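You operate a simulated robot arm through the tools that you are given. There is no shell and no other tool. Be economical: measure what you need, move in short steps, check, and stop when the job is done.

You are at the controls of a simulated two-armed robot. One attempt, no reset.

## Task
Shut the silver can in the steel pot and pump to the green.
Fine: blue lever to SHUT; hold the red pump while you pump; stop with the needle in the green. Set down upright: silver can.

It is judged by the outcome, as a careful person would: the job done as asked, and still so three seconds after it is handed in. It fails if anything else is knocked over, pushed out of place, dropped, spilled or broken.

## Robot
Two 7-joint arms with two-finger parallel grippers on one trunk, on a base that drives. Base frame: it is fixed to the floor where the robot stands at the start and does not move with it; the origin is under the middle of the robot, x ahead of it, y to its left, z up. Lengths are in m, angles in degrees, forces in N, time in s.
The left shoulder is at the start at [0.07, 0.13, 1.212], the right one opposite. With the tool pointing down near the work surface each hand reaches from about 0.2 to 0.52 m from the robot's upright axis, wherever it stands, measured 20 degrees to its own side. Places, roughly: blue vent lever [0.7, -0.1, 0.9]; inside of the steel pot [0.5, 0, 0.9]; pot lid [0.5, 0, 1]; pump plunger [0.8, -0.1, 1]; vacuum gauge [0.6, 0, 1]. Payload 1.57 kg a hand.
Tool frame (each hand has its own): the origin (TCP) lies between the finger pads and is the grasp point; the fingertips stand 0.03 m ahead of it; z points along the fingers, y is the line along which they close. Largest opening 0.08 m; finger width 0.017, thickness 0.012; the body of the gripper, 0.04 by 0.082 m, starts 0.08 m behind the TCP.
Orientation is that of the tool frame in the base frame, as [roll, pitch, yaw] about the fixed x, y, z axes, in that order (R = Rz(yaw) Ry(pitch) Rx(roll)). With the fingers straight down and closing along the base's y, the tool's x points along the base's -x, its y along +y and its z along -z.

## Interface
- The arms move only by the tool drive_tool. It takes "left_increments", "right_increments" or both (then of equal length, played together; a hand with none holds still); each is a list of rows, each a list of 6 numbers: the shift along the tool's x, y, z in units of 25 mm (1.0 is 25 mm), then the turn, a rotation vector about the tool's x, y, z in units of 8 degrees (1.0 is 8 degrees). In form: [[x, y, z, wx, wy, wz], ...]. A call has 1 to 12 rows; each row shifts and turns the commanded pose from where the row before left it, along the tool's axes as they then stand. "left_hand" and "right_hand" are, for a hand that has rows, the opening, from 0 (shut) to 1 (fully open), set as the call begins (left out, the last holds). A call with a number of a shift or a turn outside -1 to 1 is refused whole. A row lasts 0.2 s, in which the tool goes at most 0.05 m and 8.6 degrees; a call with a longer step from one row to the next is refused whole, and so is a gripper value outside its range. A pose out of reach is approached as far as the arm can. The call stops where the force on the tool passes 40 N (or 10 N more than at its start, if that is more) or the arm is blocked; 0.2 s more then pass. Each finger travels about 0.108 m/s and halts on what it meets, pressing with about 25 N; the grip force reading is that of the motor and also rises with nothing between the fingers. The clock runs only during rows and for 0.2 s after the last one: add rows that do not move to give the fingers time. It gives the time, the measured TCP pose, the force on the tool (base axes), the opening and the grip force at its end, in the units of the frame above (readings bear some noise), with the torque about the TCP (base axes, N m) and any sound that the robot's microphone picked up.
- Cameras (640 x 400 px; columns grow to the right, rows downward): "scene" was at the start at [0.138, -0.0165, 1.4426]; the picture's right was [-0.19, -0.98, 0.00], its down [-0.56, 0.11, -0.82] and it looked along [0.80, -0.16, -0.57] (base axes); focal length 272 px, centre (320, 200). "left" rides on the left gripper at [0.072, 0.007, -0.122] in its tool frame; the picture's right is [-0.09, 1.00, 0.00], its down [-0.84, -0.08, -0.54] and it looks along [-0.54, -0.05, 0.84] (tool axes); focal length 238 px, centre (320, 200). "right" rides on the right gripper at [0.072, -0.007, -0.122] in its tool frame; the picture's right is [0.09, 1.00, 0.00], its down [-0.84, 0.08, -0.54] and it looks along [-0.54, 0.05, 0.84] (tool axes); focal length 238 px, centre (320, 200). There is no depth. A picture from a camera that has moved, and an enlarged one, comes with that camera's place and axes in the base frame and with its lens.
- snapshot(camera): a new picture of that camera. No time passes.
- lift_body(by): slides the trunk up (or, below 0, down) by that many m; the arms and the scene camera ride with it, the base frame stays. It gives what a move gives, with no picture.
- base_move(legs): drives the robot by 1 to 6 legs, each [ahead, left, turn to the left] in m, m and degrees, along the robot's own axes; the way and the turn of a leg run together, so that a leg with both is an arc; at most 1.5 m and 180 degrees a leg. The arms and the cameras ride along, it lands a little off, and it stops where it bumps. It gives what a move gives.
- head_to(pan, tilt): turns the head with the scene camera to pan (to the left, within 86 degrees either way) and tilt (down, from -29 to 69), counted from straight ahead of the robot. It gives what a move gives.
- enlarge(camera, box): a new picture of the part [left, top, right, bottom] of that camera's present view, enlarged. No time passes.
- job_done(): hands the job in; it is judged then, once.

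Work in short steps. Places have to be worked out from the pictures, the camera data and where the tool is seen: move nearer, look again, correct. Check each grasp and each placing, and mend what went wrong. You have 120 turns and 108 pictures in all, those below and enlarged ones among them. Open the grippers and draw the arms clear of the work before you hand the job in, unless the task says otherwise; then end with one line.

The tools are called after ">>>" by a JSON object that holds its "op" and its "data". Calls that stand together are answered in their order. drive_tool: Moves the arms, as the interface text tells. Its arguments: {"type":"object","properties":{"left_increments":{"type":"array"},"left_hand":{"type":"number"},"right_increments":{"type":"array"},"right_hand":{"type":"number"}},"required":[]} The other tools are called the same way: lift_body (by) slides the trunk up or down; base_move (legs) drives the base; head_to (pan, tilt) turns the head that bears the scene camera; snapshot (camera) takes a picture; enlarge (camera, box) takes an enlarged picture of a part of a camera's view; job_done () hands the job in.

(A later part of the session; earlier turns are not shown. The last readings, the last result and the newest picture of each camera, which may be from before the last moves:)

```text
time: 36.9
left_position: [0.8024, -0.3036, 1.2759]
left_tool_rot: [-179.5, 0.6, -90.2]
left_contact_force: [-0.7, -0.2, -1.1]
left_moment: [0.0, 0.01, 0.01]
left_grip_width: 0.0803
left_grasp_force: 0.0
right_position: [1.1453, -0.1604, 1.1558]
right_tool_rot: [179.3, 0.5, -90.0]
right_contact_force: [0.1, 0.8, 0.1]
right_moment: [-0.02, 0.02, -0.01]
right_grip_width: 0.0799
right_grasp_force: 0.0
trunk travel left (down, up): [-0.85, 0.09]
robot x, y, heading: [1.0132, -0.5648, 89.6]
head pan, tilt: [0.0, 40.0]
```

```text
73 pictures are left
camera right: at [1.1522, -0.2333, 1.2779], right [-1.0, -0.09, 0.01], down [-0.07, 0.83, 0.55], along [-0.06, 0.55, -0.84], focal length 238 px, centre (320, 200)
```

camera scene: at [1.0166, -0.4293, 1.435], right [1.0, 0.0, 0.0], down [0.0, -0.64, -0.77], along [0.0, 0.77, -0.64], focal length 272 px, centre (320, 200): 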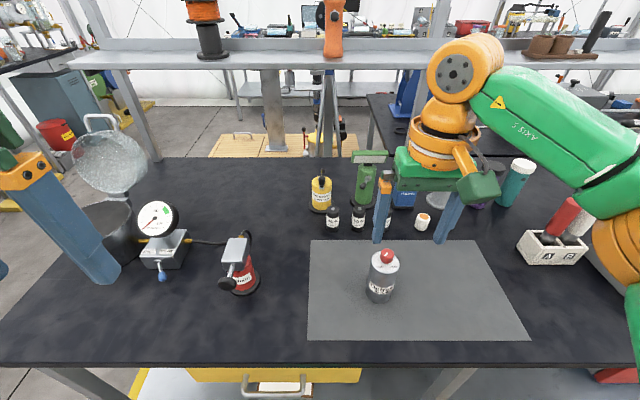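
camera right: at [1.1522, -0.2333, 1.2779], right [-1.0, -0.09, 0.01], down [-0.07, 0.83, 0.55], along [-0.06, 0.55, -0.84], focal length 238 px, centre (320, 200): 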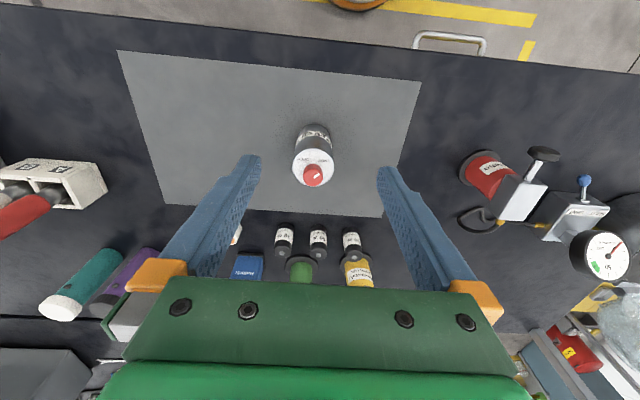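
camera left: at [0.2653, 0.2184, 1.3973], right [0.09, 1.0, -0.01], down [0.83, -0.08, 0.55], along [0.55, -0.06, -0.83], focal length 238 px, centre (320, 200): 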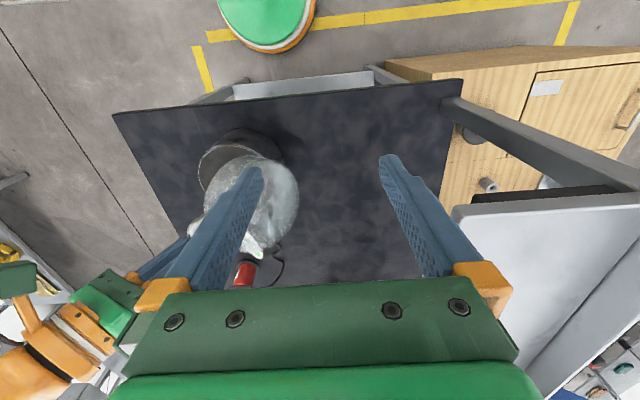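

The cap comes out at (1.143, -0.107, 1.03). I move above the can with fingers open and look again before lowering.

>>> {"op": "drive_tool", "data": {"right_increments": [[-0.8, 0, 0.6, 0, 0, 0], [-0.8, 0, 0.7, 0, 0, 0], [-0.6, 0, 0.8, 0, 0, 0], [0, 0, 0.8, 0, 0, 0]]}}

>>> {"op": "snapshot", "data": {"camera": "right"}}

>>> {"op": "enlarge", "data": {"camera": "scene", "box": [300, 180, 480, 340]}}

```text
time: 37.9
left_position: [0.8022, -0.3045, 1.2756]
left_tool_rot: [-179.6, 0.6, -90.1]
left_contact_force: [0.1, -0.3, 0.1]
left_moment: [0.0, 0.0, -0.02]
left_grip_width: 0.08
left_grasp_force: 0.0
right_position: [1.145, -0.1047, 1.0843]
right_tool_rot: [179.2, 0.5, -90.0]
right_contact_force: [0.7, 0.2, 0.5]
right_moment: [0.06, 0.02, 0.01]
right_grip_width: 0.08
right_grasp_force: 0.0
trunk travel left (down, up): [-0.85, 0.09]
robot x, y, heading: [1.0198, -0.5652, 90.2]
head pan, tilt: [0.0, 40.0]
```

```text
72 pictures are left
camera right: at [1.1537, -0.1777, 1.2053], right [-1.0, -0.09, 0.01], down [-0.07, 0.83, 0.55], along [-0.06, 0.55, -0.83], focal length 238 px, centre (320, 200)
```

right: 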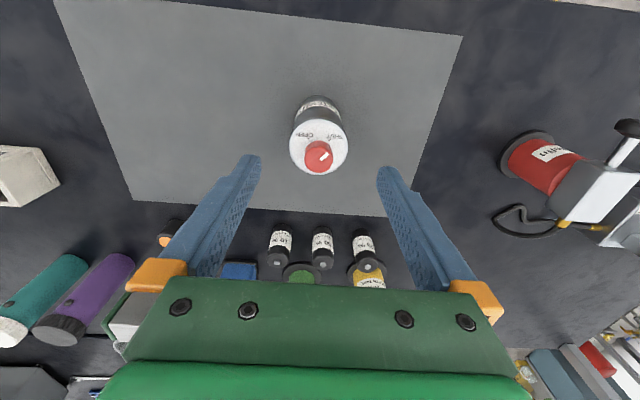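

```text
2.50 times, centred on (390, 260) of scene
camera zoom: at [1.0173, -0.4299, 1.4351], right [1.0, 0.0, 0.0], down [0.0, -0.64, -0.77], along [0.0, 0.77, -0.64], focal length 679 px, centre (145, 50)
```

zoom: 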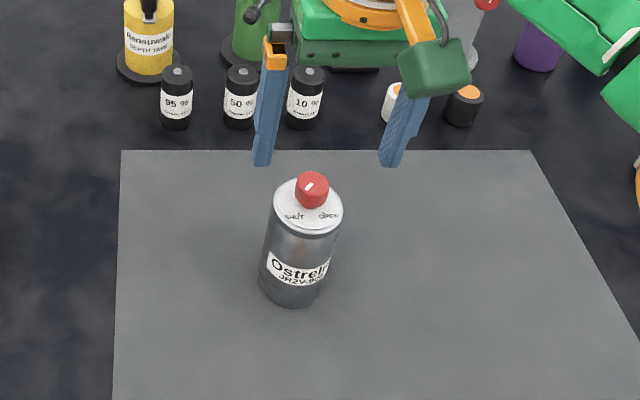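

The can's red cap carries SHUT/OPEN marks; I zoom in to see its state and the grasp line.

>>> {"op": "enlarge", "data": {"camera": "right", "box": [280, 85, 360, 185]}}

>>> {"op": "enlarge", "data": {"camera": "scene", "box": [365, 240, 405, 305]}}

```text
4.00 times, centred on (320, 135) of right
camera zoom: at [1.1537, -0.1777, 1.2053], right [-1.0, -0.09, 0.01], down [-0.07, 0.83, 0.55], along [-0.06, 0.55, -0.83], focal length 953 px, centre (320, 460)
```

zoom: 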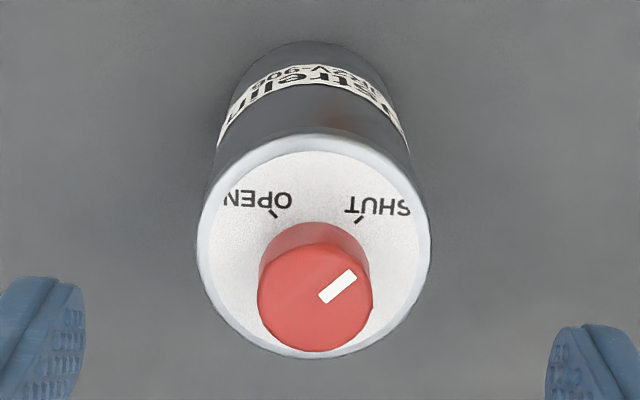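

```text
6.15 times, centred on (385, 272) of scene
camera zoom: at [1.0173, -0.4299, 1.4351], right [1.0, 0.0, 0.0], down [0.0, -0.64, -0.77], along [0.0, 0.77, -0.64], focal length 1672 px, centre (-80, -246)
```

zoom: 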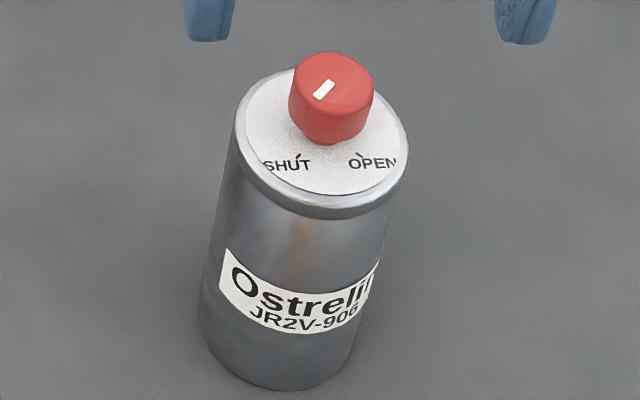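

The cap is already at SHUT, so I leave it. The can axis is at (1.146, -0.100), diameter about 56 mm; I lower around it to z 0.968.

>>> {"op": "drive_tool", "data": {"right_increments": [[-0.2, 0, 0.5, 0, 0, 0], [0, 0, 0.8, 0, 0, 0], [0, 0, 0.8, 0, 0, 0], [0, 0, 0.8, 0, 0, 0], [0, 0, 0.8, 0, 0, 0], [0, 0, 0.9, 0, 0, 0]]}}

>>> {"op": "enlarge", "data": {"camera": "right", "box": [220, 60, 420, 240]}}

>>> {"op": "enlarge", "data": {"camera": "scene", "box": [320, 200, 460, 320]}}

```text
time: 39.3
left_position: [0.8025, -0.3041, 1.2762]
left_tool_rot: [-179.5, 0.6, -90.1]
left_contact_force: [0.8, 0.4, -0.2]
left_moment: [0.04, 0.03, 0.0]
left_grip_width: 0.0799
left_grasp_force: 0.0
right_position: [1.1417, -0.0994, 0.9682]
right_tool_rot: [179.2, 0.4, -90.0]
right_contact_force: [0.3, 0.7, 0.8]
right_moment: [-0.02, 0.03, 0.0]
right_grip_width: 0.08
right_grasp_force: 0.0
trunk travel left (down, up): [-0.85, 0.09]
robot x, y, heading: [1.0164, -0.5672, 90.0]
head pan, tilt: [0.0, 40.0]
```

```text
2.22 times, centred on (320, 150) of right
camera zoom: at [1.1496, -0.1725, 1.09], right [-1.0, -0.09, 0.01], down [-0.07, 0.83, 0.55], along [-0.06, 0.55, -0.83], focal length 530 px, centre (320, 311)
```

zoom: 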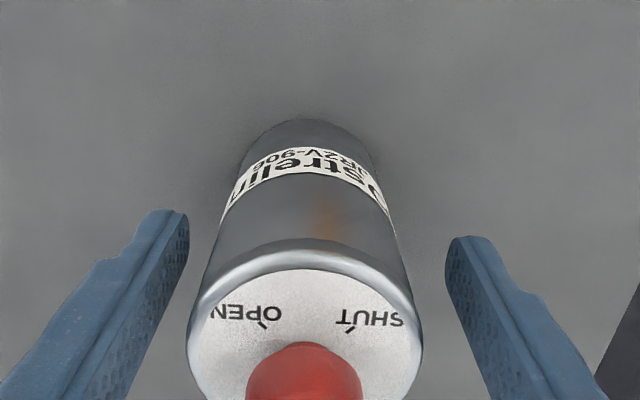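

```text
3.33 times, centred on (390, 260) of scene
camera zoom: at [1.0167, -0.4295, 1.435], right [1.0, 0.0, 0.0], down [0.0, -0.64, -0.77], along [0.0, 0.77, -0.64], focal length 906 px, centre (87, 0)
```

zoom: 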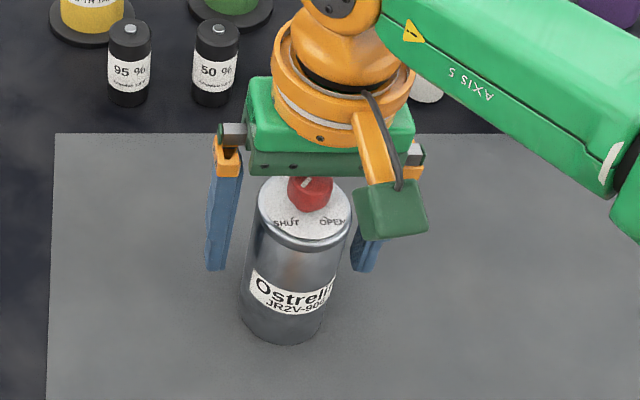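

The can sits 4 mm off toward the +x finger. I centre and close.

>>> {"op": "drive_tool", "data": {"right_increments": [[0.12, -0.16, 0, 0, 0, 0], [0, 0, 0, 0, 0, 0]]}}

>>> {"op": "drive_tool", "data": {"right_increments": [[0, 0, 0, 0, 0, 0], [0, 0, 0, 0, 0, 0], [0, 0, 0, 0, 0, 0]], "right_hand": 0}}

>>> {"op": "drive_tool", "data": {"right_increments": [[0, 0, -0.4, 0, 0, 0], [0, 0, -0.6, 0, 0, 0], [0, 0, -0.8, 0, 0, 0]]}}

>>> {"op": "snapshot", "data": {"camera": "scene"}}

```text
time: 39.9
left_position: [0.8021, -0.304, 1.2761]
left_tool_rot: [-179.4, 0.6, -90.2]
left_contact_force: [-0.2, 0.1, 0.1]
left_moment: [0.01, 0.02, -0.01]
left_grip_width: 0.08
left_grasp_force: 0.2
right_position: [1.1459, -0.1022, 0.969]
right_tool_rot: [179.2, 0.6, -90.0]
right_contact_force: [-0.1, -0.4, -0.6]
right_moment: [0.04, 0.0, -0.01]
right_grip_width: 0.08
right_grasp_force: 0.0
trunk travel left (down, up): [-0.85, 0.09]
robot x, y, heading: [1.0175, -0.5687, 89.7]
head pan, tilt: [0.0, 40.0]
```

```text
time: 40.7
left_position: [0.802, -0.3049, 1.2758]
left_tool_rot: [-179.5, 0.6, -90.2]
left_contact_force: [0.1, -0.6, -0.5]
left_moment: [-0.04, -0.02, -0.02]
left_grip_width: 0.0797
left_grasp_force: 0.1
right_position: [1.1461, -0.1022, 0.9689]
right_tool_rot: [179.2, 0.5, -90.0]
right_contact_force: [0.7, 1.7, 0.8]
right_moment: [0.1, -0.25, -0.03]
right_grip_width: 0.0557
right_grasp_force: 24.9
trunk travel left (down, up): [-0.85, 0.09]
robot x, y, heading: [1.0162, -0.565, 89.9]
head pan, tilt: [0.0, 40.0]
```

```text
time: 41.5
left_position: [0.8028, -0.3042, 1.2762]
left_tool_rot: [-179.5, 0.6, -90.2]
left_contact_force: [0.3, 0.2, 0.2]
left_moment: [0.0, 0.02, -0.01]
left_grip_width: 0.08
left_grasp_force: 0.1
right_position: [1.1465, -0.1027, 1.0145]
right_tool_rot: [179.3, 0.5, -90.0]
right_contact_force: [0.2, -1.0, 0.0]
right_moment: [-0.02, -0.03, -0.01]
right_grip_width: 0.055
right_grasp_force: 25.2
trunk travel left (down, up): [-0.85, 0.09]
robot x, y, heading: [1.0181, -0.566, 90.0]
head pan, tilt: [0.0, 40.0]
```

```text
66 pictures are left
camera scene: at [1.0164, -0.4301, 1.435], right [1.0, 0.0, 0.0], down [0.0, -0.64, -0.77], along [0.0, 0.77, -0.64], focal length 272 px, centre (320, 200)
```

scene: 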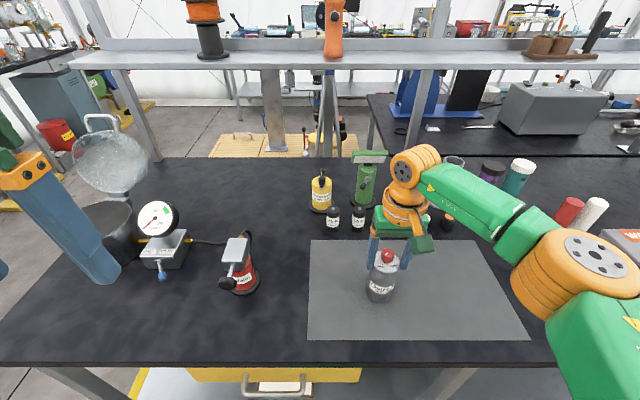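

The can may not have come up with the hand; I zoom to check.

>>> {"op": "enlarge", "data": {"camera": "scene", "box": [340, 220, 440, 310]}}

>>> {"op": "snapshot", "data": {"camera": "right"}}

```text
4.44 times, centred on (390, 265) of scene
camera zoom: at [1.0164, -0.4301, 1.435], right [1.0, 0.0, 0.0], down [0.0, -0.64, -0.77], along [0.0, 0.77, -0.64], focal length 1208 px, centre (9, -89)
```

zoom: 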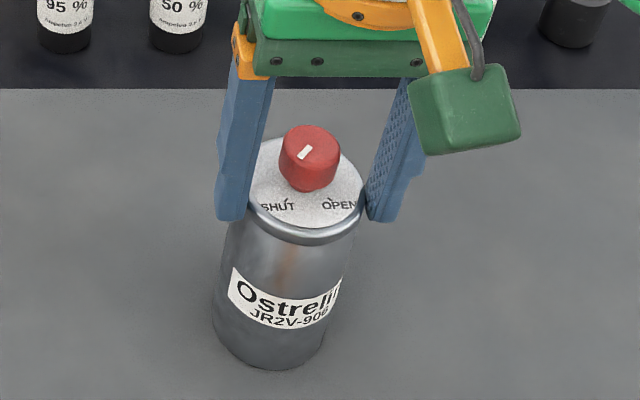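

```text
64 pictures are left
camera right: at [1.1541, -0.1764, 1.1354], right [-1.0, -0.09, 0.01], down [-0.07, 0.83, 0.55], along [-0.06, 0.55, -0.84], focal length 238 px, centre (320, 200)
```

right: 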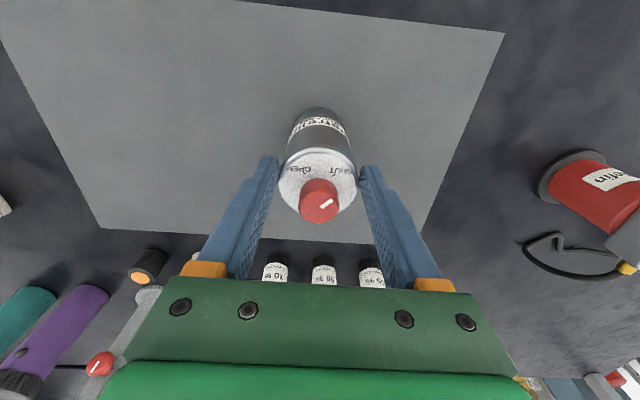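

The can slipped through the grip and still stands in place. I open, go lower again, grip longer and lift very slowly while reading the force.

>>> {"op": "drive_tool", "data": {"right_increments": [[0, 0, 0, 0, 0, 0], [0, 0, 0, 0, 0, 0], [0, 0, 0.5, 0, 0, 0], [0, 0, 0.5, 0, 0, 0], [0, 0, 0.5, 0, 0, 0], [0, 0, 0.5, 0, 0, 0]], "right_hand": 1}}

>>> {"op": "drive_tool", "data": {"right_increments": [[0, 0, 0, 0, 0, 0], [0, 0, 0, 0, 0, 0], [0, 0, 0, 0, 0, 0], [0, 0, 0, 0, 0, 0], [0, 0, 0, 0, 0, 0], [0, 0, -0.06, 0, 0, 0], [0, 0, -0.06, 0, 0, 0], [0, 0, -0.06, 0, 0, 0]], "right_hand": 0}}

>>> {"op": "enlarge", "data": {"camera": "right", "box": [220, 60, 420, 240]}}

```text
time: 42.9
left_position: [0.8019, -0.3033, 1.2754]
left_tool_rot: [-179.5, 0.5, -90.2]
left_contact_force: [0.0, 0.2, 0.1]
left_moment: [-0.01, -0.01, -0.01]
left_grip_width: 0.0802
left_grasp_force: 0.0
right_position: [1.1468, -0.1021, 0.9636]
right_tool_rot: [179.2, 0.5, -89.9]
right_contact_force: [0.5, 0.4, -0.3]
right_moment: [-0.03, 0.0, -0.01]
right_grip_width: 0.0799
right_grasp_force: 0.1
trunk travel left (down, up): [-0.85, 0.09]
robot x, y, heading: [1.0169, -0.5678, 89.7]
head pan, tilt: [0.0, 40.0]
```

```text
time: 44.7
left_position: [0.803, -0.303, 1.275]
left_tool_rot: [-179.5, 0.6, -90.1]
left_contact_force: [-0.3, 0.5, -0.6]
left_moment: [-0.01, -0.02, 0.03]
left_grip_width: 0.08
left_grasp_force: 0.1
right_position: [1.1467, -0.1022, 0.9689]
right_tool_rot: [179.2, 0.4, -90.0]
right_contact_force: [0.7, 0.2, -5.2]
right_moment: [-0.08, 0.02, 0.02]
right_grip_width: 0.0555
right_grasp_force: 25.3
trunk travel left (down, up): [-0.85, 0.09]
robot x, y, heading: [1.0146, -0.5662, 90.1]
head pan, tilt: [0.0, 40.0]
```

```text
2.22 times, centred on (320, 150) of right
camera zoom: at [1.1542, -0.1755, 1.09], right [-1.0, -0.09, 0.01], down [-0.07, 0.83, 0.55], along [-0.06, 0.55, -0.84], focal length 530 px, centre (320, 311)
```

zoom: 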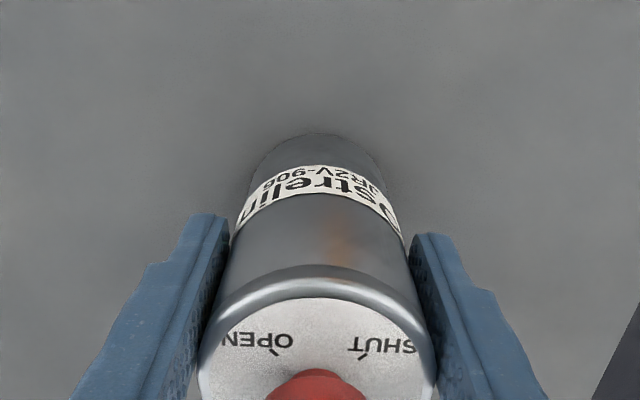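

A 5 N load now hangs on the hand. I lift another 12 mm slowly and compare.

>>> {"op": "drive_tool", "data": {"right_increments": [[0, 0, -0.1, 0, 0, 0], [0, 0, -0.1, 0, 0, 0], [0, 0, -0.1, 0, 0, 0], [0, 0, -0.1, 0, 0, 0], [0, 0, -0.1, 0, 0, 0]]}}

>>> {"op": "enlarge", "data": {"camera": "right", "box": [220, 60, 420, 240]}}

```text
time: 45.9
left_position: [0.8026, -0.3037, 1.2762]
left_tool_rot: [-179.4, 0.5, -90.2]
left_contact_force: [-0.3, 0.2, -0.6]
left_moment: [-0.01, 0.02, -0.04]
left_grip_width: 0.08
left_grasp_force: 0.1
right_position: [1.1466, -0.1023, 0.9804]
right_tool_rot: [179.2, 0.4, -90.0]
right_contact_force: [0.0, 0.6, -5.1]
right_moment: [-0.05, -0.03, 0.0]
right_grip_width: 0.0559
right_grasp_force: 25.2
trunk travel left (down, up): [-0.85, 0.09]
robot x, y, heading: [1.0156, -0.5666, 90.0]
head pan, tilt: [0.0, 40.0]
```

```text
2.22 times, centred on (320, 150) of right
camera zoom: at [1.1547, -0.1749, 1.1021], right [-1.0, -0.09, 0.01], down [-0.07, 0.83, 0.55], along [-0.06, 0.55, -0.84], focal length 530 px, centre (320, 311)
```

zoom: 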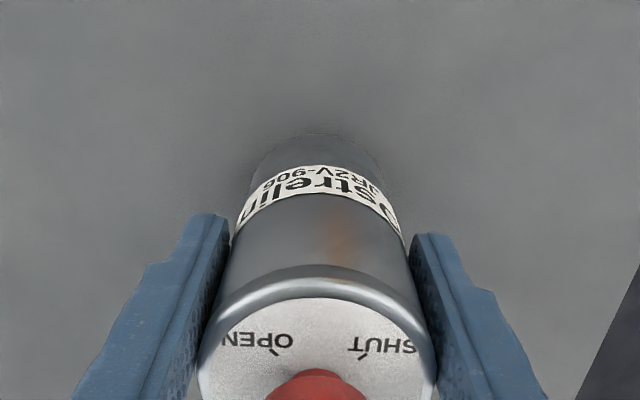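

The can is held firmly without slipping. I lift it gently further.

>>> {"op": "drive_tool", "data": {"right_increments": [[0, 0, -0.2, 0, 0, 0], [0, 0, -0.4, 0, 0, 0], [0, 0, -0.5, 0, 0, 0], [0, 0, -0.5, 0, 0, 0], [0, 0, -0.5, 0, 0, 0], [0, 0, -0.5, 0, 0, 0], [0, 0, -0.5, 0, 0, 0], [0, 0, -0.5, 0, 0, 0], [0, 0, -0.5, 0, 0, 0], [0, 0, -0.5, 0, 0, 0], [0, 0, -0.4, 0, 0, 0], [0, 0, -0.2, 0, 0, 0]]}}

>>> {"op": "drive_tool", "data": {"right_increments": [[0.3, 0, -0.3, 0, 0, 0], [0.5, 0, -0.4, 0, 0, 0], [0.5, 0, -0.4, 0, 0, 0], [0.5, 0, -0.4, 0, 0, 0], [0.5, 0, -0.4, 0, 0, 0], [0.5, 0, -0.4, 0, 0, 0], [0.3, 0, -0.2, 0, 0, 0]]}}

>>> {"op": "snapshot", "data": {"camera": "right"}}

```text
time: 48.5
left_position: [0.8024, -0.3027, 1.2768]
left_tool_rot: [-179.5, 0.5, -90.3]
left_contact_force: [0.6, 0.5, -0.3]
left_moment: [-0.01, 0.02, 0.0]
left_grip_width: 0.0801
left_grasp_force: 0.0
right_position: [1.1487, -0.104, 1.1096]
right_tool_rot: [179.3, 0.4, -90.0]
right_contact_force: [-0.1, -0.3, -4.3]
right_moment: [-0.03, 0.01, 0.04]
right_grip_width: 0.0551
right_grasp_force: 25.5
trunk travel left (down, up): [-0.85, 0.09]
robot x, y, heading: [1.0181, -0.5664, 90.2]
head pan, tilt: [0.0, 40.0]
```

```text
time: 50.1
left_position: [0.8024, -0.3033, 1.276]
left_tool_rot: [-179.5, 0.5, -90.2]
left_contact_force: [0.0, -0.3, 0.1]
left_moment: [-0.01, -0.02, 0.03]
left_grip_width: 0.0802
left_grasp_force: 0.1
right_position: [1.1496, -0.1815, 1.1723]
right_tool_rot: [179.2, 0.6, -90.1]
right_contact_force: [0.0, 0.2, -4.1]
right_moment: [-0.04, 0.03, 0.01]
right_grip_width: 0.0557
right_grasp_force: 25.1
trunk travel left (down, up): [-0.85, 0.09]
robot x, y, heading: [1.0158, -0.5613, 89.9]
head pan, tilt: [0.0, 40.0]
```

```text
61 pictures are left
camera right: at [1.1577, -0.2552, 1.2944], right [-1.0, -0.09, 0.01], down [-0.07, 0.83, 0.55], along [-0.06, 0.55, -0.84], focal length 238 px, centre (320, 200)
```

right: 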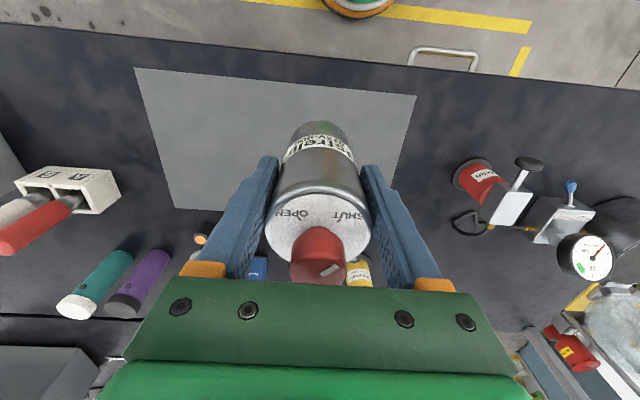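

The can is held upright. I drive back the way I came: back off, turn right, reverse along the aisle.

>>> {"op": "base_move", "data": {"legs": [[-0.1, 0, 0], [0, 0, -90]]}}

>>> {"op": "snapshot", "data": {"camera": "right"}}

```text
time: 55.1
left_position: [1.2797, -0.4536, 1.2744]
left_tool_rot: [-179.5, 0.5, 179.4]
left_contact_force: [0.3, -0.9, -0.3]
left_moment: [-0.01, -0.01, -0.01]
left_grip_width: 0.08
left_grasp_force: 0.0
right_position: [1.3984, -0.8015, 1.1737]
right_tool_rot: [179.1, 0.4, 179.6]
right_contact_force: [-0.6, 0.3, -5.2]
right_moment: [0.02, 0.02, 0.0]
right_grip_width: 0.055
right_grasp_force: 25.2
trunk travel left (down, up): [-0.85, 0.09]
robot x, y, heading: [1.0156, -0.6665, -0.4]
head pan, tilt: [0.0, 40.0]
```

```text
60 pictures are left
camera right: at [1.3252, -0.8093, 1.2944], right [-0.09, 1.0, 0.01], down [0.83, 0.06, 0.55], along [0.55, 0.06, -0.84], focal length 238 px, centre (320, 200)
```

right: 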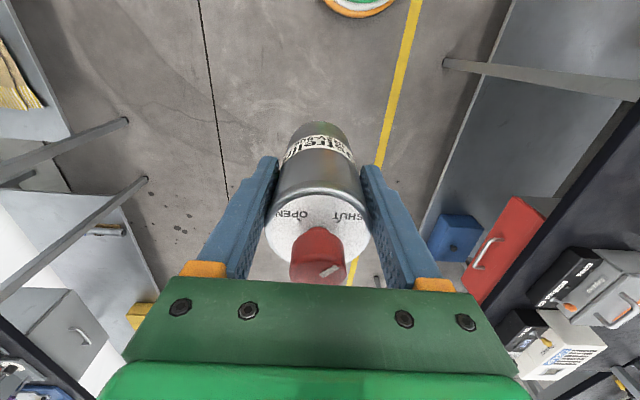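

Can still held. Now reverse and slide left to the front of the table.

>>> {"op": "base_move", "data": {"legs": [[-0.99, 0, 0.4], [0, 0.66, 0]]}}

>>> {"op": "head_to", "data": {"pan": 0, "tilt": 50}}

>>> {"op": "snapshot", "data": {"camera": "scene"}}

>>> {"op": "snapshot", "data": {"camera": "right"}}

```text
time: 63.4
left_position: [0.291, 0.2172, 1.2761]
left_tool_rot: [-179.6, 0.5, -179.4]
left_contact_force: [-1.1, -0.1, -0.1]
left_moment: [-0.01, -0.01, 0.02]
left_grip_width: 0.0799
left_grasp_force: 0.0
right_position: [0.4179, -0.1281, 1.1723]
right_tool_rot: [179.1, 0.4, -179.1]
right_contact_force: [0.4, -0.8, -5.0]
right_moment: [0.01, 0.06, 0.01]
right_grip_width: 0.0552
right_grasp_force: 25.3
trunk travel left (down, up): [-0.85, 0.09]
robot x, y, heading: [0.0367, 0.0032, 0.9]
head pan, tilt: [0.0, 40.0]
```

```text
time: 64.2
left_position: [0.2911, 0.2197, 1.2753]
left_tool_rot: [-179.6, 0.5, -179.4]
left_contact_force: [0.0, 0.1, 0.6]
left_moment: [0.01, -0.02, 0.04]
left_grip_width: 0.0799
left_grasp_force: 0.1
right_position: [0.4182, -0.1267, 1.1729]
right_tool_rot: [179.2, 0.4, -179.2]
right_contact_force: [-0.1, -0.6, -4.2]
right_moment: [0.06, 0.06, -0.04]
right_grip_width: 0.0554
right_grasp_force: 24.6
trunk travel left (down, up): [-0.85, 0.09]
robot x, y, heading: [0.0287, 0.0059, 1.1]
head pan, tilt: [0.0, 50.0]
```

```text
59 pictures are left
camera scene: at [0.1621, 0.004, 1.4208], right [0.02, -1.0, 0.0], down [-0.77, -0.01, -0.64], along [0.64, 0.01, -0.77], focal length 272 px, centre (320, 200)
```

scene: 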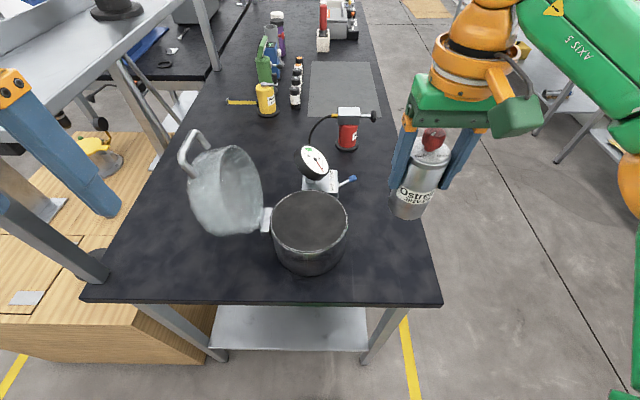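

```text
58 pictures are left
camera right: at [0.345, -0.1364, 1.2942], right [-0.11, 0.99, 0.01], down [0.83, 0.08, 0.55], along [0.55, 0.07, -0.84], focal length 238 px, centre (320, 200)
```

right: 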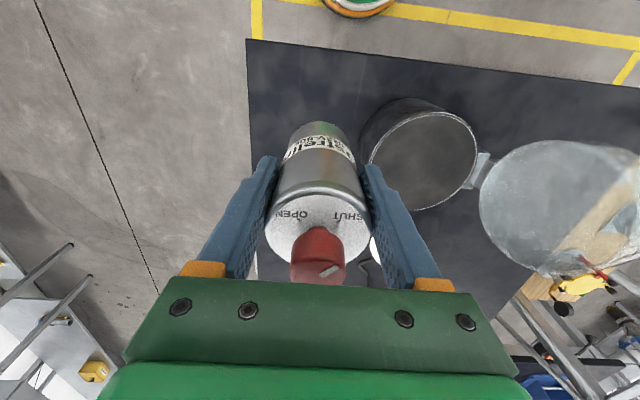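

The pot rim is at about (0.470, 0.029, 0.977), inner radius about 72 mm. I drive 0.05 m ahead and then carry the can over the pot.

>>> {"op": "base_move", "data": {"legs": [[0.05, 0, -0.8]]}}

>>> {"op": "drive_tool", "data": {"right_increments": [[0, 0.3, 0, 0, 0, 0], [0, 0.55, 0, 0, 0, 0], [0, 0.6, 0, 0, 0, 0], [0, 0.6, 0, 0, 0, 0], [0, 0.6, 0, 0, 0, 0], [0, 0.6, 0, 0, 0, 0], [0, 0.6, 0, 0, 0, 0], [0, 0.6, 0, 0, 0, 0], [0, 0.6, 0, 0, 0, 0], [0, 0.6, 0, 0, 0, 0], [0, 0.4, 0, 0, 0, 0]]}}

>>> {"op": "snapshot", "data": {"camera": "scene"}}

>>> {"op": "snapshot", "data": {"camera": "right"}}

```text
time: 65.1
left_position: [0.333, 0.2163, 1.2774]
left_tool_rot: [-179.6, 1.0, 179.9]
left_contact_force: [-1.2, -0.2, 0.4]
left_moment: [-0.02, -0.12, 0.0]
left_grip_width: 0.0801
left_grasp_force: 0.0
right_position: [0.4554, -0.1313, 1.1746]
right_tool_rot: [179.2, 0.8, -179.9]
right_contact_force: [-1.8, 0.3, -4.1]
right_moment: [0.02, -0.01, -0.03]
right_grip_width: 0.0555
right_grasp_force: 25.1
trunk travel left (down, up): [-0.85, 0.09]
robot x, y, heading: [0.0772, 0.0013, -0.1]
head pan, tilt: [0.0, 50.0]
```

```text
time: 67.5
left_position: [0.3424, 0.2168, 1.2758]
left_tool_rot: [-179.5, 0.5, 179.8]
left_contact_force: [0.0, 0.0, 0.0]
left_moment: [-0.02, -0.04, 0.05]
left_grip_width: 0.0801
left_grasp_force: 0.1
right_position: [0.4655, 0.0191, 1.1753]
right_tool_rot: [179.3, 0.4, -180.0]
right_contact_force: [0.1, 0.2, -5.3]
right_moment: [-0.01, 0.07, 0.0]
right_grip_width: 0.0554
right_grasp_force: 24.5
trunk travel left (down, up): [-0.85, 0.09]
robot x, y, heading: [0.0791, 0.002, 0.3]
head pan, tilt: [0.0, 50.0]
```

```text
57 pictures are left
camera scene: at [0.2103, 0.004, 1.4207], right [0.0, -1.0, 0.0], down [-0.77, 0.0, -0.64], along [0.64, 0.0, -0.77], focal length 272 px, centre (320, 200)
```

scene: 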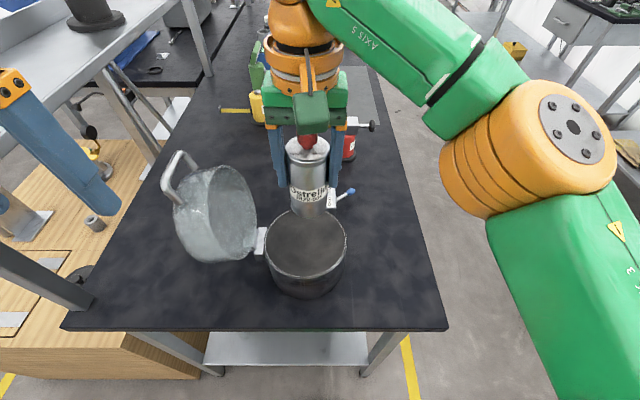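

```text
56 pictures are left
camera right: at [0.3919, 0.011, 1.2969], right [-0.09, 1.0, 0.01], down [0.83, 0.07, 0.55], along [0.55, 0.06, -0.84], focal length 238 px, centre (320, 200)
```

right: 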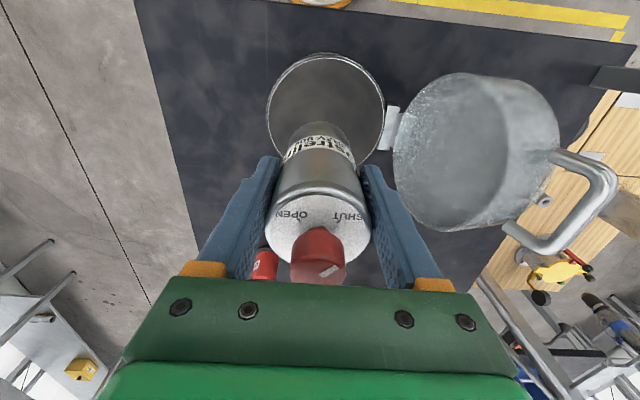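

The rim centre is confirmed near (0.468, 0.029). I shift 10 mm left and lower the can to just above the rim, then check.

>>> {"op": "drive_tool", "data": {"right_increments": [[-0.1, 0.2, 0, 0, 0, 0], [0, 0.2, 0.2, 0, 0, 0], [0, 0, 0.5, 0, 0, 0], [0, 0, 0.5, 0, 0, 0], [0, 0, 0.5, 0, 0, 0], [0, 0, 0.5, 0, 0, 0], [0, 0, 0.5, 0, 0, 0], [0, 0, 0.5, 0, 0, 0]]}}

>>> {"op": "enlarge", "data": {"camera": "scene", "box": [220, 160, 400, 310]}}

>>> {"op": "snapshot", "data": {"camera": "right"}}

```text
time: 69.3
left_position: [0.3434, 0.2159, 1.274]
left_tool_rot: [-179.5, 0.5, 179.8]
left_contact_force: [-0.1, 0.4, 0.0]
left_moment: [-0.01, -0.03, 0.03]
left_grip_width: 0.08
left_grasp_force: 0.1
right_position: [0.4686, 0.033, 1.0941]
right_tool_rot: [179.2, 0.4, -180.0]
right_contact_force: [-0.6, -0.4, -4.8]
right_moment: [0.02, 0.04, 0.01]
right_grip_width: 0.055
right_grasp_force: 25.1
trunk travel left (down, up): [-0.85, 0.09]
robot x, y, heading: [0.079, 0.0003, 0.1]
head pan, tilt: [0.0, 50.0]
```

```text
2.67 times, centred on (310, 235) of scene
camera zoom: at [0.2106, 0.0033, 1.4207], right [0.0, -1.0, 0.0], down [-0.77, 0.0, -0.64], along [0.64, 0.0, -0.77], focal length 725 px, centre (347, 107)
```

zoom: 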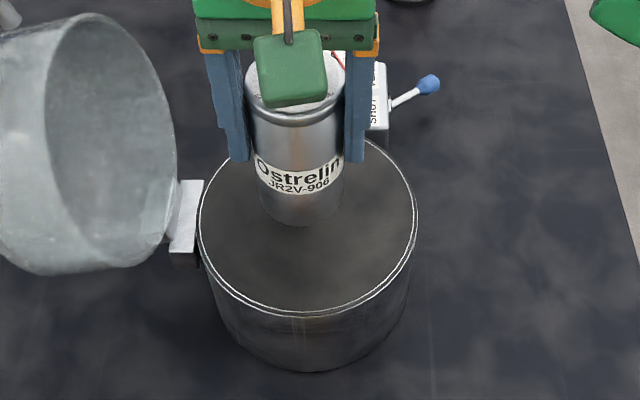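

```text
54 pictures are left
camera right: at [0.3946, 0.0237, 1.2159], right [-0.09, 1.0, 0.01], down [0.83, 0.07, 0.55], along [0.55, 0.06, -0.84], focal length 238 px, centre (320, 200)
```

right: 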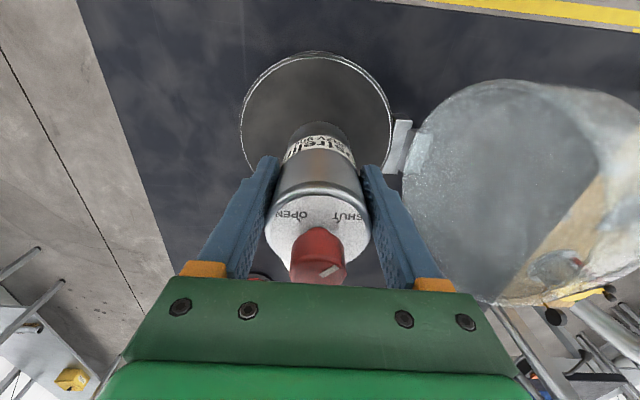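

Well centred. I lower into the pot, slowing near the floor.

>>> {"op": "drive_tool", "data": {"right_increments": [[0, 0, 0.5, 0, 0, 0], [0, 0, 0.5, 0, 0, 0], [0, 0, 0.5, 0, 0, 0], [0, 0, 0.5, 0, 0, 0], [0, 0, 0.5, 0, 0, 0], [0, 0, 0.4, 0, 0, 0], [0, 0, 0.3, 0, 0, 0], [0, 0, 0.2, 0, 0, 0], [0, 0, 0.2, 0, 0, 0]]}}

>>> {"op": "drive_tool", "data": {"right_increments": [[0, 0, 0.1, 0, 0, 0], [0, 0, 0.1, 0, 0, 0], [0, 0, 0.1, 0, 0, 0], [0, 0, 0.1, 0, 0, 0]]}}

```text
time: 71.3
left_position: [0.3421, 0.2156, 1.2762]
left_tool_rot: [-179.6, 0.4, 179.8]
left_contact_force: [0.7, -0.2, -0.4]
left_moment: [0.0, 0.01, 0.02]
left_grip_width: 0.0799
left_grasp_force: 0.0
right_position: [0.4681, 0.0324, 1.0051]
right_tool_rot: [179.2, 0.4, 180.0]
right_contact_force: [-0.6, -0.1, -5.1]
right_moment: [0.01, 0.06, -0.02]
right_grip_width: 0.0553
right_grasp_force: 24.7
trunk travel left (down, up): [-0.85, 0.09]
robot x, y, heading: [0.079, 0.0023, 0.1]
head pan, tilt: [0.0, 50.0]
```

```text
time: 72.3
left_position: [0.3434, 0.2164, 1.2757]
left_tool_rot: [-179.5, 0.4, 179.9]
left_contact_force: [-0.1, 0.2, 0.4]
left_moment: [0.02, -0.01, -0.03]
left_grip_width: 0.0799
left_grasp_force: 0.0
right_position: [0.4685, 0.0333, 0.9947]
right_tool_rot: [179.1, 0.4, 179.9]
right_contact_force: [-0.2, 0.1, -5.2]
right_moment: [0.0, 0.06, 0.02]
right_grip_width: 0.0553
right_grasp_force: 25.1
trunk travel left (down, up): [-0.85, 0.09]
robot x, y, heading: [0.082, 0.0021, 0.2]
head pan, tilt: [0.0, 50.0]
```

Still hanging free (5 N). I lower in small steps and watch for the load coming off.

>>> {"op": "drive_tool", "data": {"right_increments": [[0, 0, 0.1, 0, 0, 0], [0, 0, 0.1, 0, 0, 0], [0, 0, 0.1, 0, 0, 0], [0, 0, 0.1, 0, 0, 0]]}}

>>> {"op": "drive_tool", "data": {"right_increments": [[0, 0, 0.1, 0, 0, 0], [0, 0, 0.1, 0, 0, 0]]}}

```text
time: 73.3
left_position: [0.3429, 0.2152, 1.2751]
left_tool_rot: [-179.5, 0.5, 179.7]
left_contact_force: [0.2, -0.3, 0.5]
left_moment: [0.0, 0.0, -0.03]
left_grip_width: 0.0802
left_grasp_force: 0.0
right_position: [0.4681, 0.0319, 0.9861]
right_tool_rot: [179.2, 0.4, 180.0]
right_contact_force: [-0.2, 0.1, -4.8]
right_moment: [-0.02, 0.05, 0.02]
right_grip_width: 0.0554
right_grasp_force: 24.9
trunk travel left (down, up): [-0.85, 0.09]
robot x, y, heading: [0.078, 0.0041, 0.1]
head pan, tilt: [0.0, 50.0]
```

```text
time: 73.9
left_position: [0.343, 0.2156, 1.2764]
left_tool_rot: [-179.5, 0.5, 179.9]
left_contact_force: [-0.6, -0.4, 0.1]
left_moment: [0.0, 0.04, -0.02]
left_grip_width: 0.0799
left_grasp_force: 0.1
right_position: [0.4687, 0.0324, 0.9802]
right_tool_rot: [179.2, 0.5, 180.0]
right_contact_force: [0.7, 0.3, -5.1]
right_moment: [-0.01, 0.07, 0.02]
right_grip_width: 0.0554
right_grasp_force: 24.9
trunk travel left (down, up): [-0.85, 0.09]
robot x, y, heading: [0.0789, 0.0021, -0.0]
head pan, tilt: [0.0, 50.0]
```

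>>> {"op": "drive_tool", "data": {"right_increments": [[0, 0, 0.1, 0, 0, 0], [0, 0, 0.1, 0, 0, 0]]}}

>>> {"op": "drive_tool", "data": {"right_increments": [[0, 0, 0.1, 0, 0, 0], [0, 0, 0.1, 0, 0, 0]]}}

```text
time: 74.5
left_position: [0.3404, 0.2152, 1.276]
left_tool_rot: [-179.5, 0.6, 179.7]
left_contact_force: [0.0, 1.1, -0.2]
left_moment: [0.03, -0.02, 0.0]
left_grip_width: 0.08
left_grasp_force: 0.0
right_position: [0.4662, 0.0322, 0.9753]
right_tool_rot: [179.2, 0.8, -179.9]
right_contact_force: [5.9, -0.1, 20.7]
right_moment: [-0.63, -0.35, 0.04]
right_grip_width: 0.0558
right_grasp_force: 24.9
trunk travel left (down, up): [-0.85, 0.09]
robot x, y, heading: [0.0774, 0.0012, 0.1]
head pan, tilt: [0.0, 50.0]
```

```text
time: 75.1
left_position: [0.3371, 0.2157, 1.2758]
left_tool_rot: [-179.5, 0.8, 179.9]
left_contact_force: [-0.5, 0.4, 0.6]
left_moment: [0.04, 0.04, 0.01]
left_grip_width: 0.0799
left_grasp_force: 0.1
right_position: [0.4646, 0.0335, 0.9722]
right_tool_rot: [179.2, 0.7, -179.9]
right_contact_force: [0.7, 0.7, 21.4]
right_moment: [-0.65, -0.21, 0.08]
right_grip_width: 0.0547
right_grasp_force: 24.7
trunk travel left (down, up): [-0.85, 0.09]
robot x, y, heading: [0.0823, 0.0008, 0.0]
head pan, tilt: [0.0, 50.0]
```

The can has reached the pot floor (at about z 0.976). I relieve the pressing, open the fingers and check before withdrawing.

>>> {"op": "drive_tool", "data": {"right_increments": [[0, 0, -0.2, 0, 0, 0], [0, 0, 0, 0, 0, 0]]}}

>>> {"op": "drive_tool", "data": {"right_increments": [[0, 0, 0, 0, 0, 0], [0, 0, 0, 0, 0, 0], [0, 0, 0, 0, 0, 0]], "right_hand": 0.95}}

>>> {"op": "enlarge", "data": {"camera": "right", "box": [220, 60, 420, 260]}}

```text
time: 75.7
left_position: [0.342, 0.2143, 1.275]
left_tool_rot: [-179.5, 0.5, 179.9]
left_contact_force: [-0.1, -0.2, 0.7]
left_moment: [-0.02, -0.01, 0.01]
left_grip_width: 0.08
left_grasp_force: 0.0
right_position: [0.4675, 0.032, 0.9746]
right_tool_rot: [179.2, 0.5, -180.0]
right_contact_force: [0.3, 0.5, -4.4]
right_moment: [0.01, 0.06, -0.01]
right_grip_width: 0.0548
right_grasp_force: 25.2
trunk travel left (down, up): [-0.85, 0.09]
robot x, y, heading: [0.0798, -0.0001, 0.1]
head pan, tilt: [0.0, 50.0]
```

```text
time: 76.5
left_position: [0.3421, 0.2162, 1.2769]
left_tool_rot: [-179.5, 0.5, 179.8]
left_contact_force: [0.2, -0.1, 0.6]
left_moment: [-0.02, 0.02, 0.0]
left_grip_width: 0.08
left_grasp_force: 0.2
right_position: [0.4675, 0.0332, 0.9756]
right_tool_rot: [179.1, 0.5, 179.9]
right_contact_force: [0.0, 1.0, 0.3]
right_moment: [0.0, 0.01, 0.01]
right_grip_width: 0.0759
right_grasp_force: 0.1
trunk travel left (down, up): [-0.85, 0.09]
robot x, y, heading: [0.0801, 0.0011, 0.2]
head pan, tilt: [0.0, 50.0]
```

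```text
2.00 times, centred on (320, 160) of right
camera zoom: at [0.3941, 0.0242, 1.0966], right [-0.09, 1.0, 0.01], down [0.83, 0.07, 0.55], along [0.55, 0.06, -0.83], focal length 477 px, centre (320, 280)
```

zoom: 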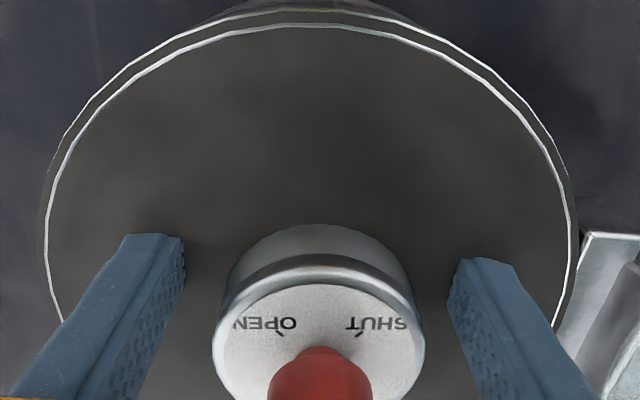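

The can is released and standing. I withdraw straight up and look.

>>> {"op": "drive_tool", "data": {"right_increments": [[0, 0, -0.3, 0, 0, 0], [0, 0, -0.5, 0, 0, 0], [0, 0, -0.8, 0, 0, 0], [0, 0, -1, 0, 0, 0], [0, 0, -1, 0, 0, 0], [0, 0, -1, 0, 0, 0], [0, 0, -1, 0, 0, 0], [0, 0, -1, 0, 0, 0], [0.3, -0.5, -1, 0, 0, 0]]}}

>>> {"op": "snapshot", "data": {"camera": "right"}}

>>> {"op": "snapshot", "data": {"camera": "scene"}}

```text
time: 78.5
left_position: [0.3404, 0.2143, 1.2757]
left_tool_rot: [-179.6, 0.6, 179.7]
left_contact_force: [0.2, 0.7, 0.9]
left_moment: [0.05, -0.02, 0.01]
left_grip_width: 0.08
left_grasp_force: 0.2
right_position: [0.4589, 0.0171, 1.1642]
right_tool_rot: [179.2, 0.6, 180.0]
right_contact_force: [-1.0, -0.6, -0.5]
right_moment: [0.03, -0.02, 0.0]
right_grip_width: 0.0759
right_grasp_force: 0.1
trunk travel left (down, up): [-0.85, 0.09]
robot x, y, heading: [0.0811, 0.0007, 0.1]
head pan, tilt: [0.0, 50.0]
```

```text
52 pictures are left
camera right: at [0.385, 0.0089, 1.2855], right [-0.09, 1.0, 0.01], down [0.83, 0.07, 0.55], along [0.55, 0.06, -0.83], focal length 238 px, centre (320, 200)
```

right: 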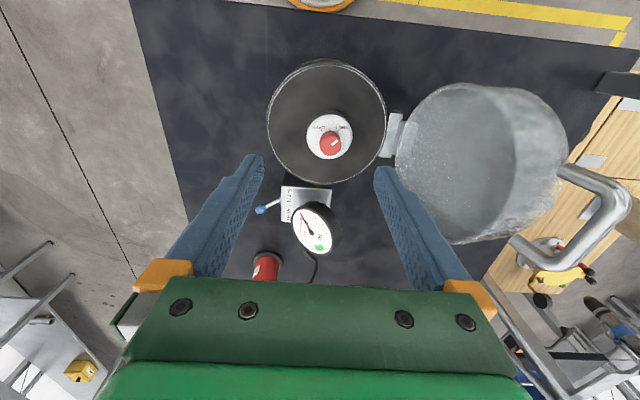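

```text
51 pictures are left
camera scene: at [0.2083, 0.0023, 1.4209], right [0.0, -1.0, 0.0], down [-0.77, 0.0, -0.64], along [0.64, 0.0, -0.77], focal length 272 px, centre (320, 200)
```

scene: 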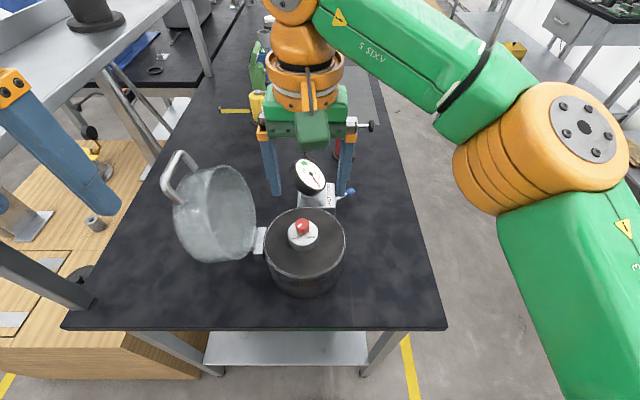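

The can stands upright in the pot with its cap below the lid's depth. Next is the lid: I zoom on its handle to locate it.

>>> {"op": "enlarge", "data": {"camera": "scene", "box": [140, 130, 280, 270]}}

>>> {"op": "snapshot", "data": {"camera": "left"}}

```text
2.86 times, centred on (210, 200) of scene
camera zoom: at [0.2083, 0.0023, 1.4209], right [0.0, -1.0, 0.0], down [-0.77, 0.0, -0.64], along [0.64, 0.0, -0.77], focal length 776 px, centre (634, 200)
```

zoom: 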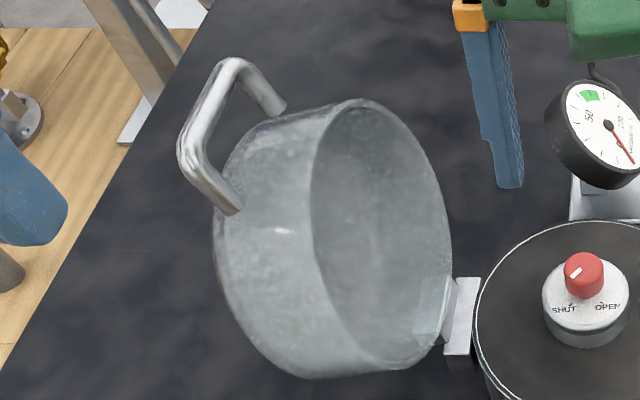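

```text
49 pictures are left
camera left: at [0.2683, 0.2224, 1.3972], right [0.1, 1.0, -0.01], down [0.83, -0.08, 0.55], along [0.55, -0.06, -0.83], focal length 238 px, centre (320, 200)
```

left: 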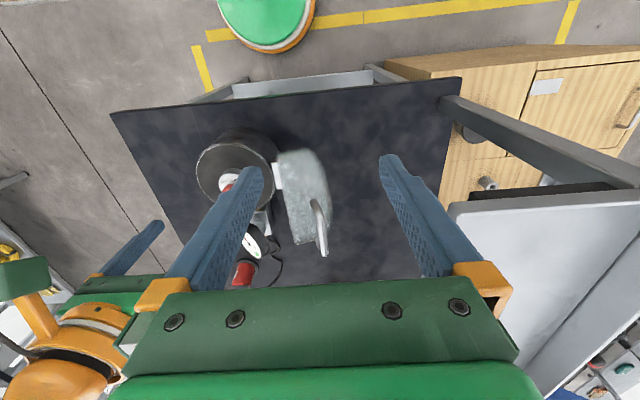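

The handle bar is at about (0.471, 0.203, 1.162) and the left arm can follow the whole arc. I retract the right hand, then bring the left hand over the bar with narrowed fingers.

>>> {"op": "drive_tool", "data": {"right_increments": [[0.5, -1, -0.6, 0, 0, 0], [0.5, -1, -0.6, 0, 0, 0], [0.5, -1, -0.5, 0, 0, 0], [0.5, -1, -0.5, 0, 0, 0], [0.5, -1, -0.5, 0, 0, 0], [0.5, -1, 0, 0, 0, 0], [0.3, -1, 0, 0, 0, 0], [0, -1, 0, 0, 0, 0], [0, -1, 0, 0, 0, 0], [0, -1, 0, 0, 0, 0], [0, -1, 0, 0, 0, 0]]}}

>>> {"op": "drive_tool", "data": {"left_increments": [[-0.9, 0, 0, 0, 0, 0], [-0.9, -0.1, 0, 0, 0, 0], [-0.9, -0.1, 0, 0, 0, 0], [-0.9, -0.1, 0, 0, 0, 0], [-0.9, -0.1, 0.5, 0, 0, 0], [-0.7, 0, 0.7, 0, 0, 0], [0, 0, 0.8, 0, 0, 0]], "left_hand": 0.42}}

>>> {"op": "snapshot", "data": {"camera": "left"}}

>>> {"op": "snapshot", "data": {"camera": "scene"}}

```text
time: 80.9
left_position: [0.3412, 0.2151, 1.2744]
left_tool_rot: [-179.6, 0.5, 179.8]
left_contact_force: [0.1, -0.1, 0.8]
left_moment: [0.03, 0.02, -0.03]
left_grip_width: 0.0802
left_grasp_force: 0.2
right_position: [0.3749, -0.2588, 1.2281]
right_tool_rot: [179.1, 0.5, -180.0]
right_contact_force: [-0.4, -0.4, 1.4]
right_moment: [0.0, 0.06, -0.03]
right_grip_width: 0.0757
right_grasp_force: 0.0
trunk travel left (down, up): [-0.85, 0.09]
robot x, y, heading: [0.0823, 0.0058, -0.1]
head pan, tilt: [0.0, 50.0]
```

```text
time: 82.5
left_position: [0.4735, 0.2051, 1.2285]
left_tool_rot: [-179.5, 0.6, 179.7]
left_contact_force: [0.5, 0.1, 0.1]
left_moment: [0.02, -0.02, -0.01]
left_grip_width: 0.0336
left_grasp_force: 0.0
right_position: [0.3756, -0.2581, 1.2287]
right_tool_rot: [179.2, 0.5, -180.0]
right_contact_force: [0.4, -0.6, 0.4]
right_moment: [0.0, -0.01, 0.0]
right_grip_width: 0.0761
right_grasp_force: 0.0
trunk travel left (down, up): [-0.85, 0.09]
robot x, y, heading: [0.0797, -0.0005, 0.1]
head pan, tilt: [0.0, 50.0]
```

```text
48 pictures are left
camera left: at [0.4004, 0.2135, 1.3487], right [0.1, 1.0, -0.01], down [0.83, -0.08, 0.55], along [0.55, -0.06, -0.83], focal length 238 px, centre (320, 200)
```

left: 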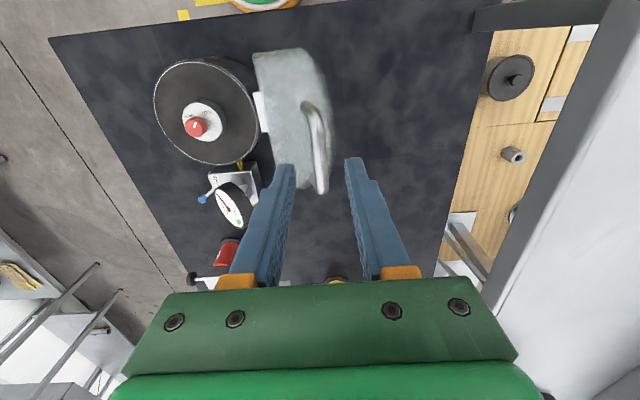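

```text
47 pictures are left
camera scene: at [0.2091, 0.004, 1.4209], right [0.0, -1.0, 0.0], down [-0.77, 0.0, -0.64], along [0.64, 0.0, -0.77], focal length 272 px, centre (320, 200)
```

scene: 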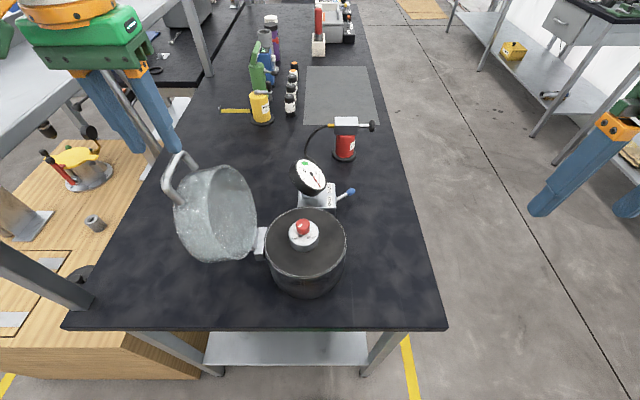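

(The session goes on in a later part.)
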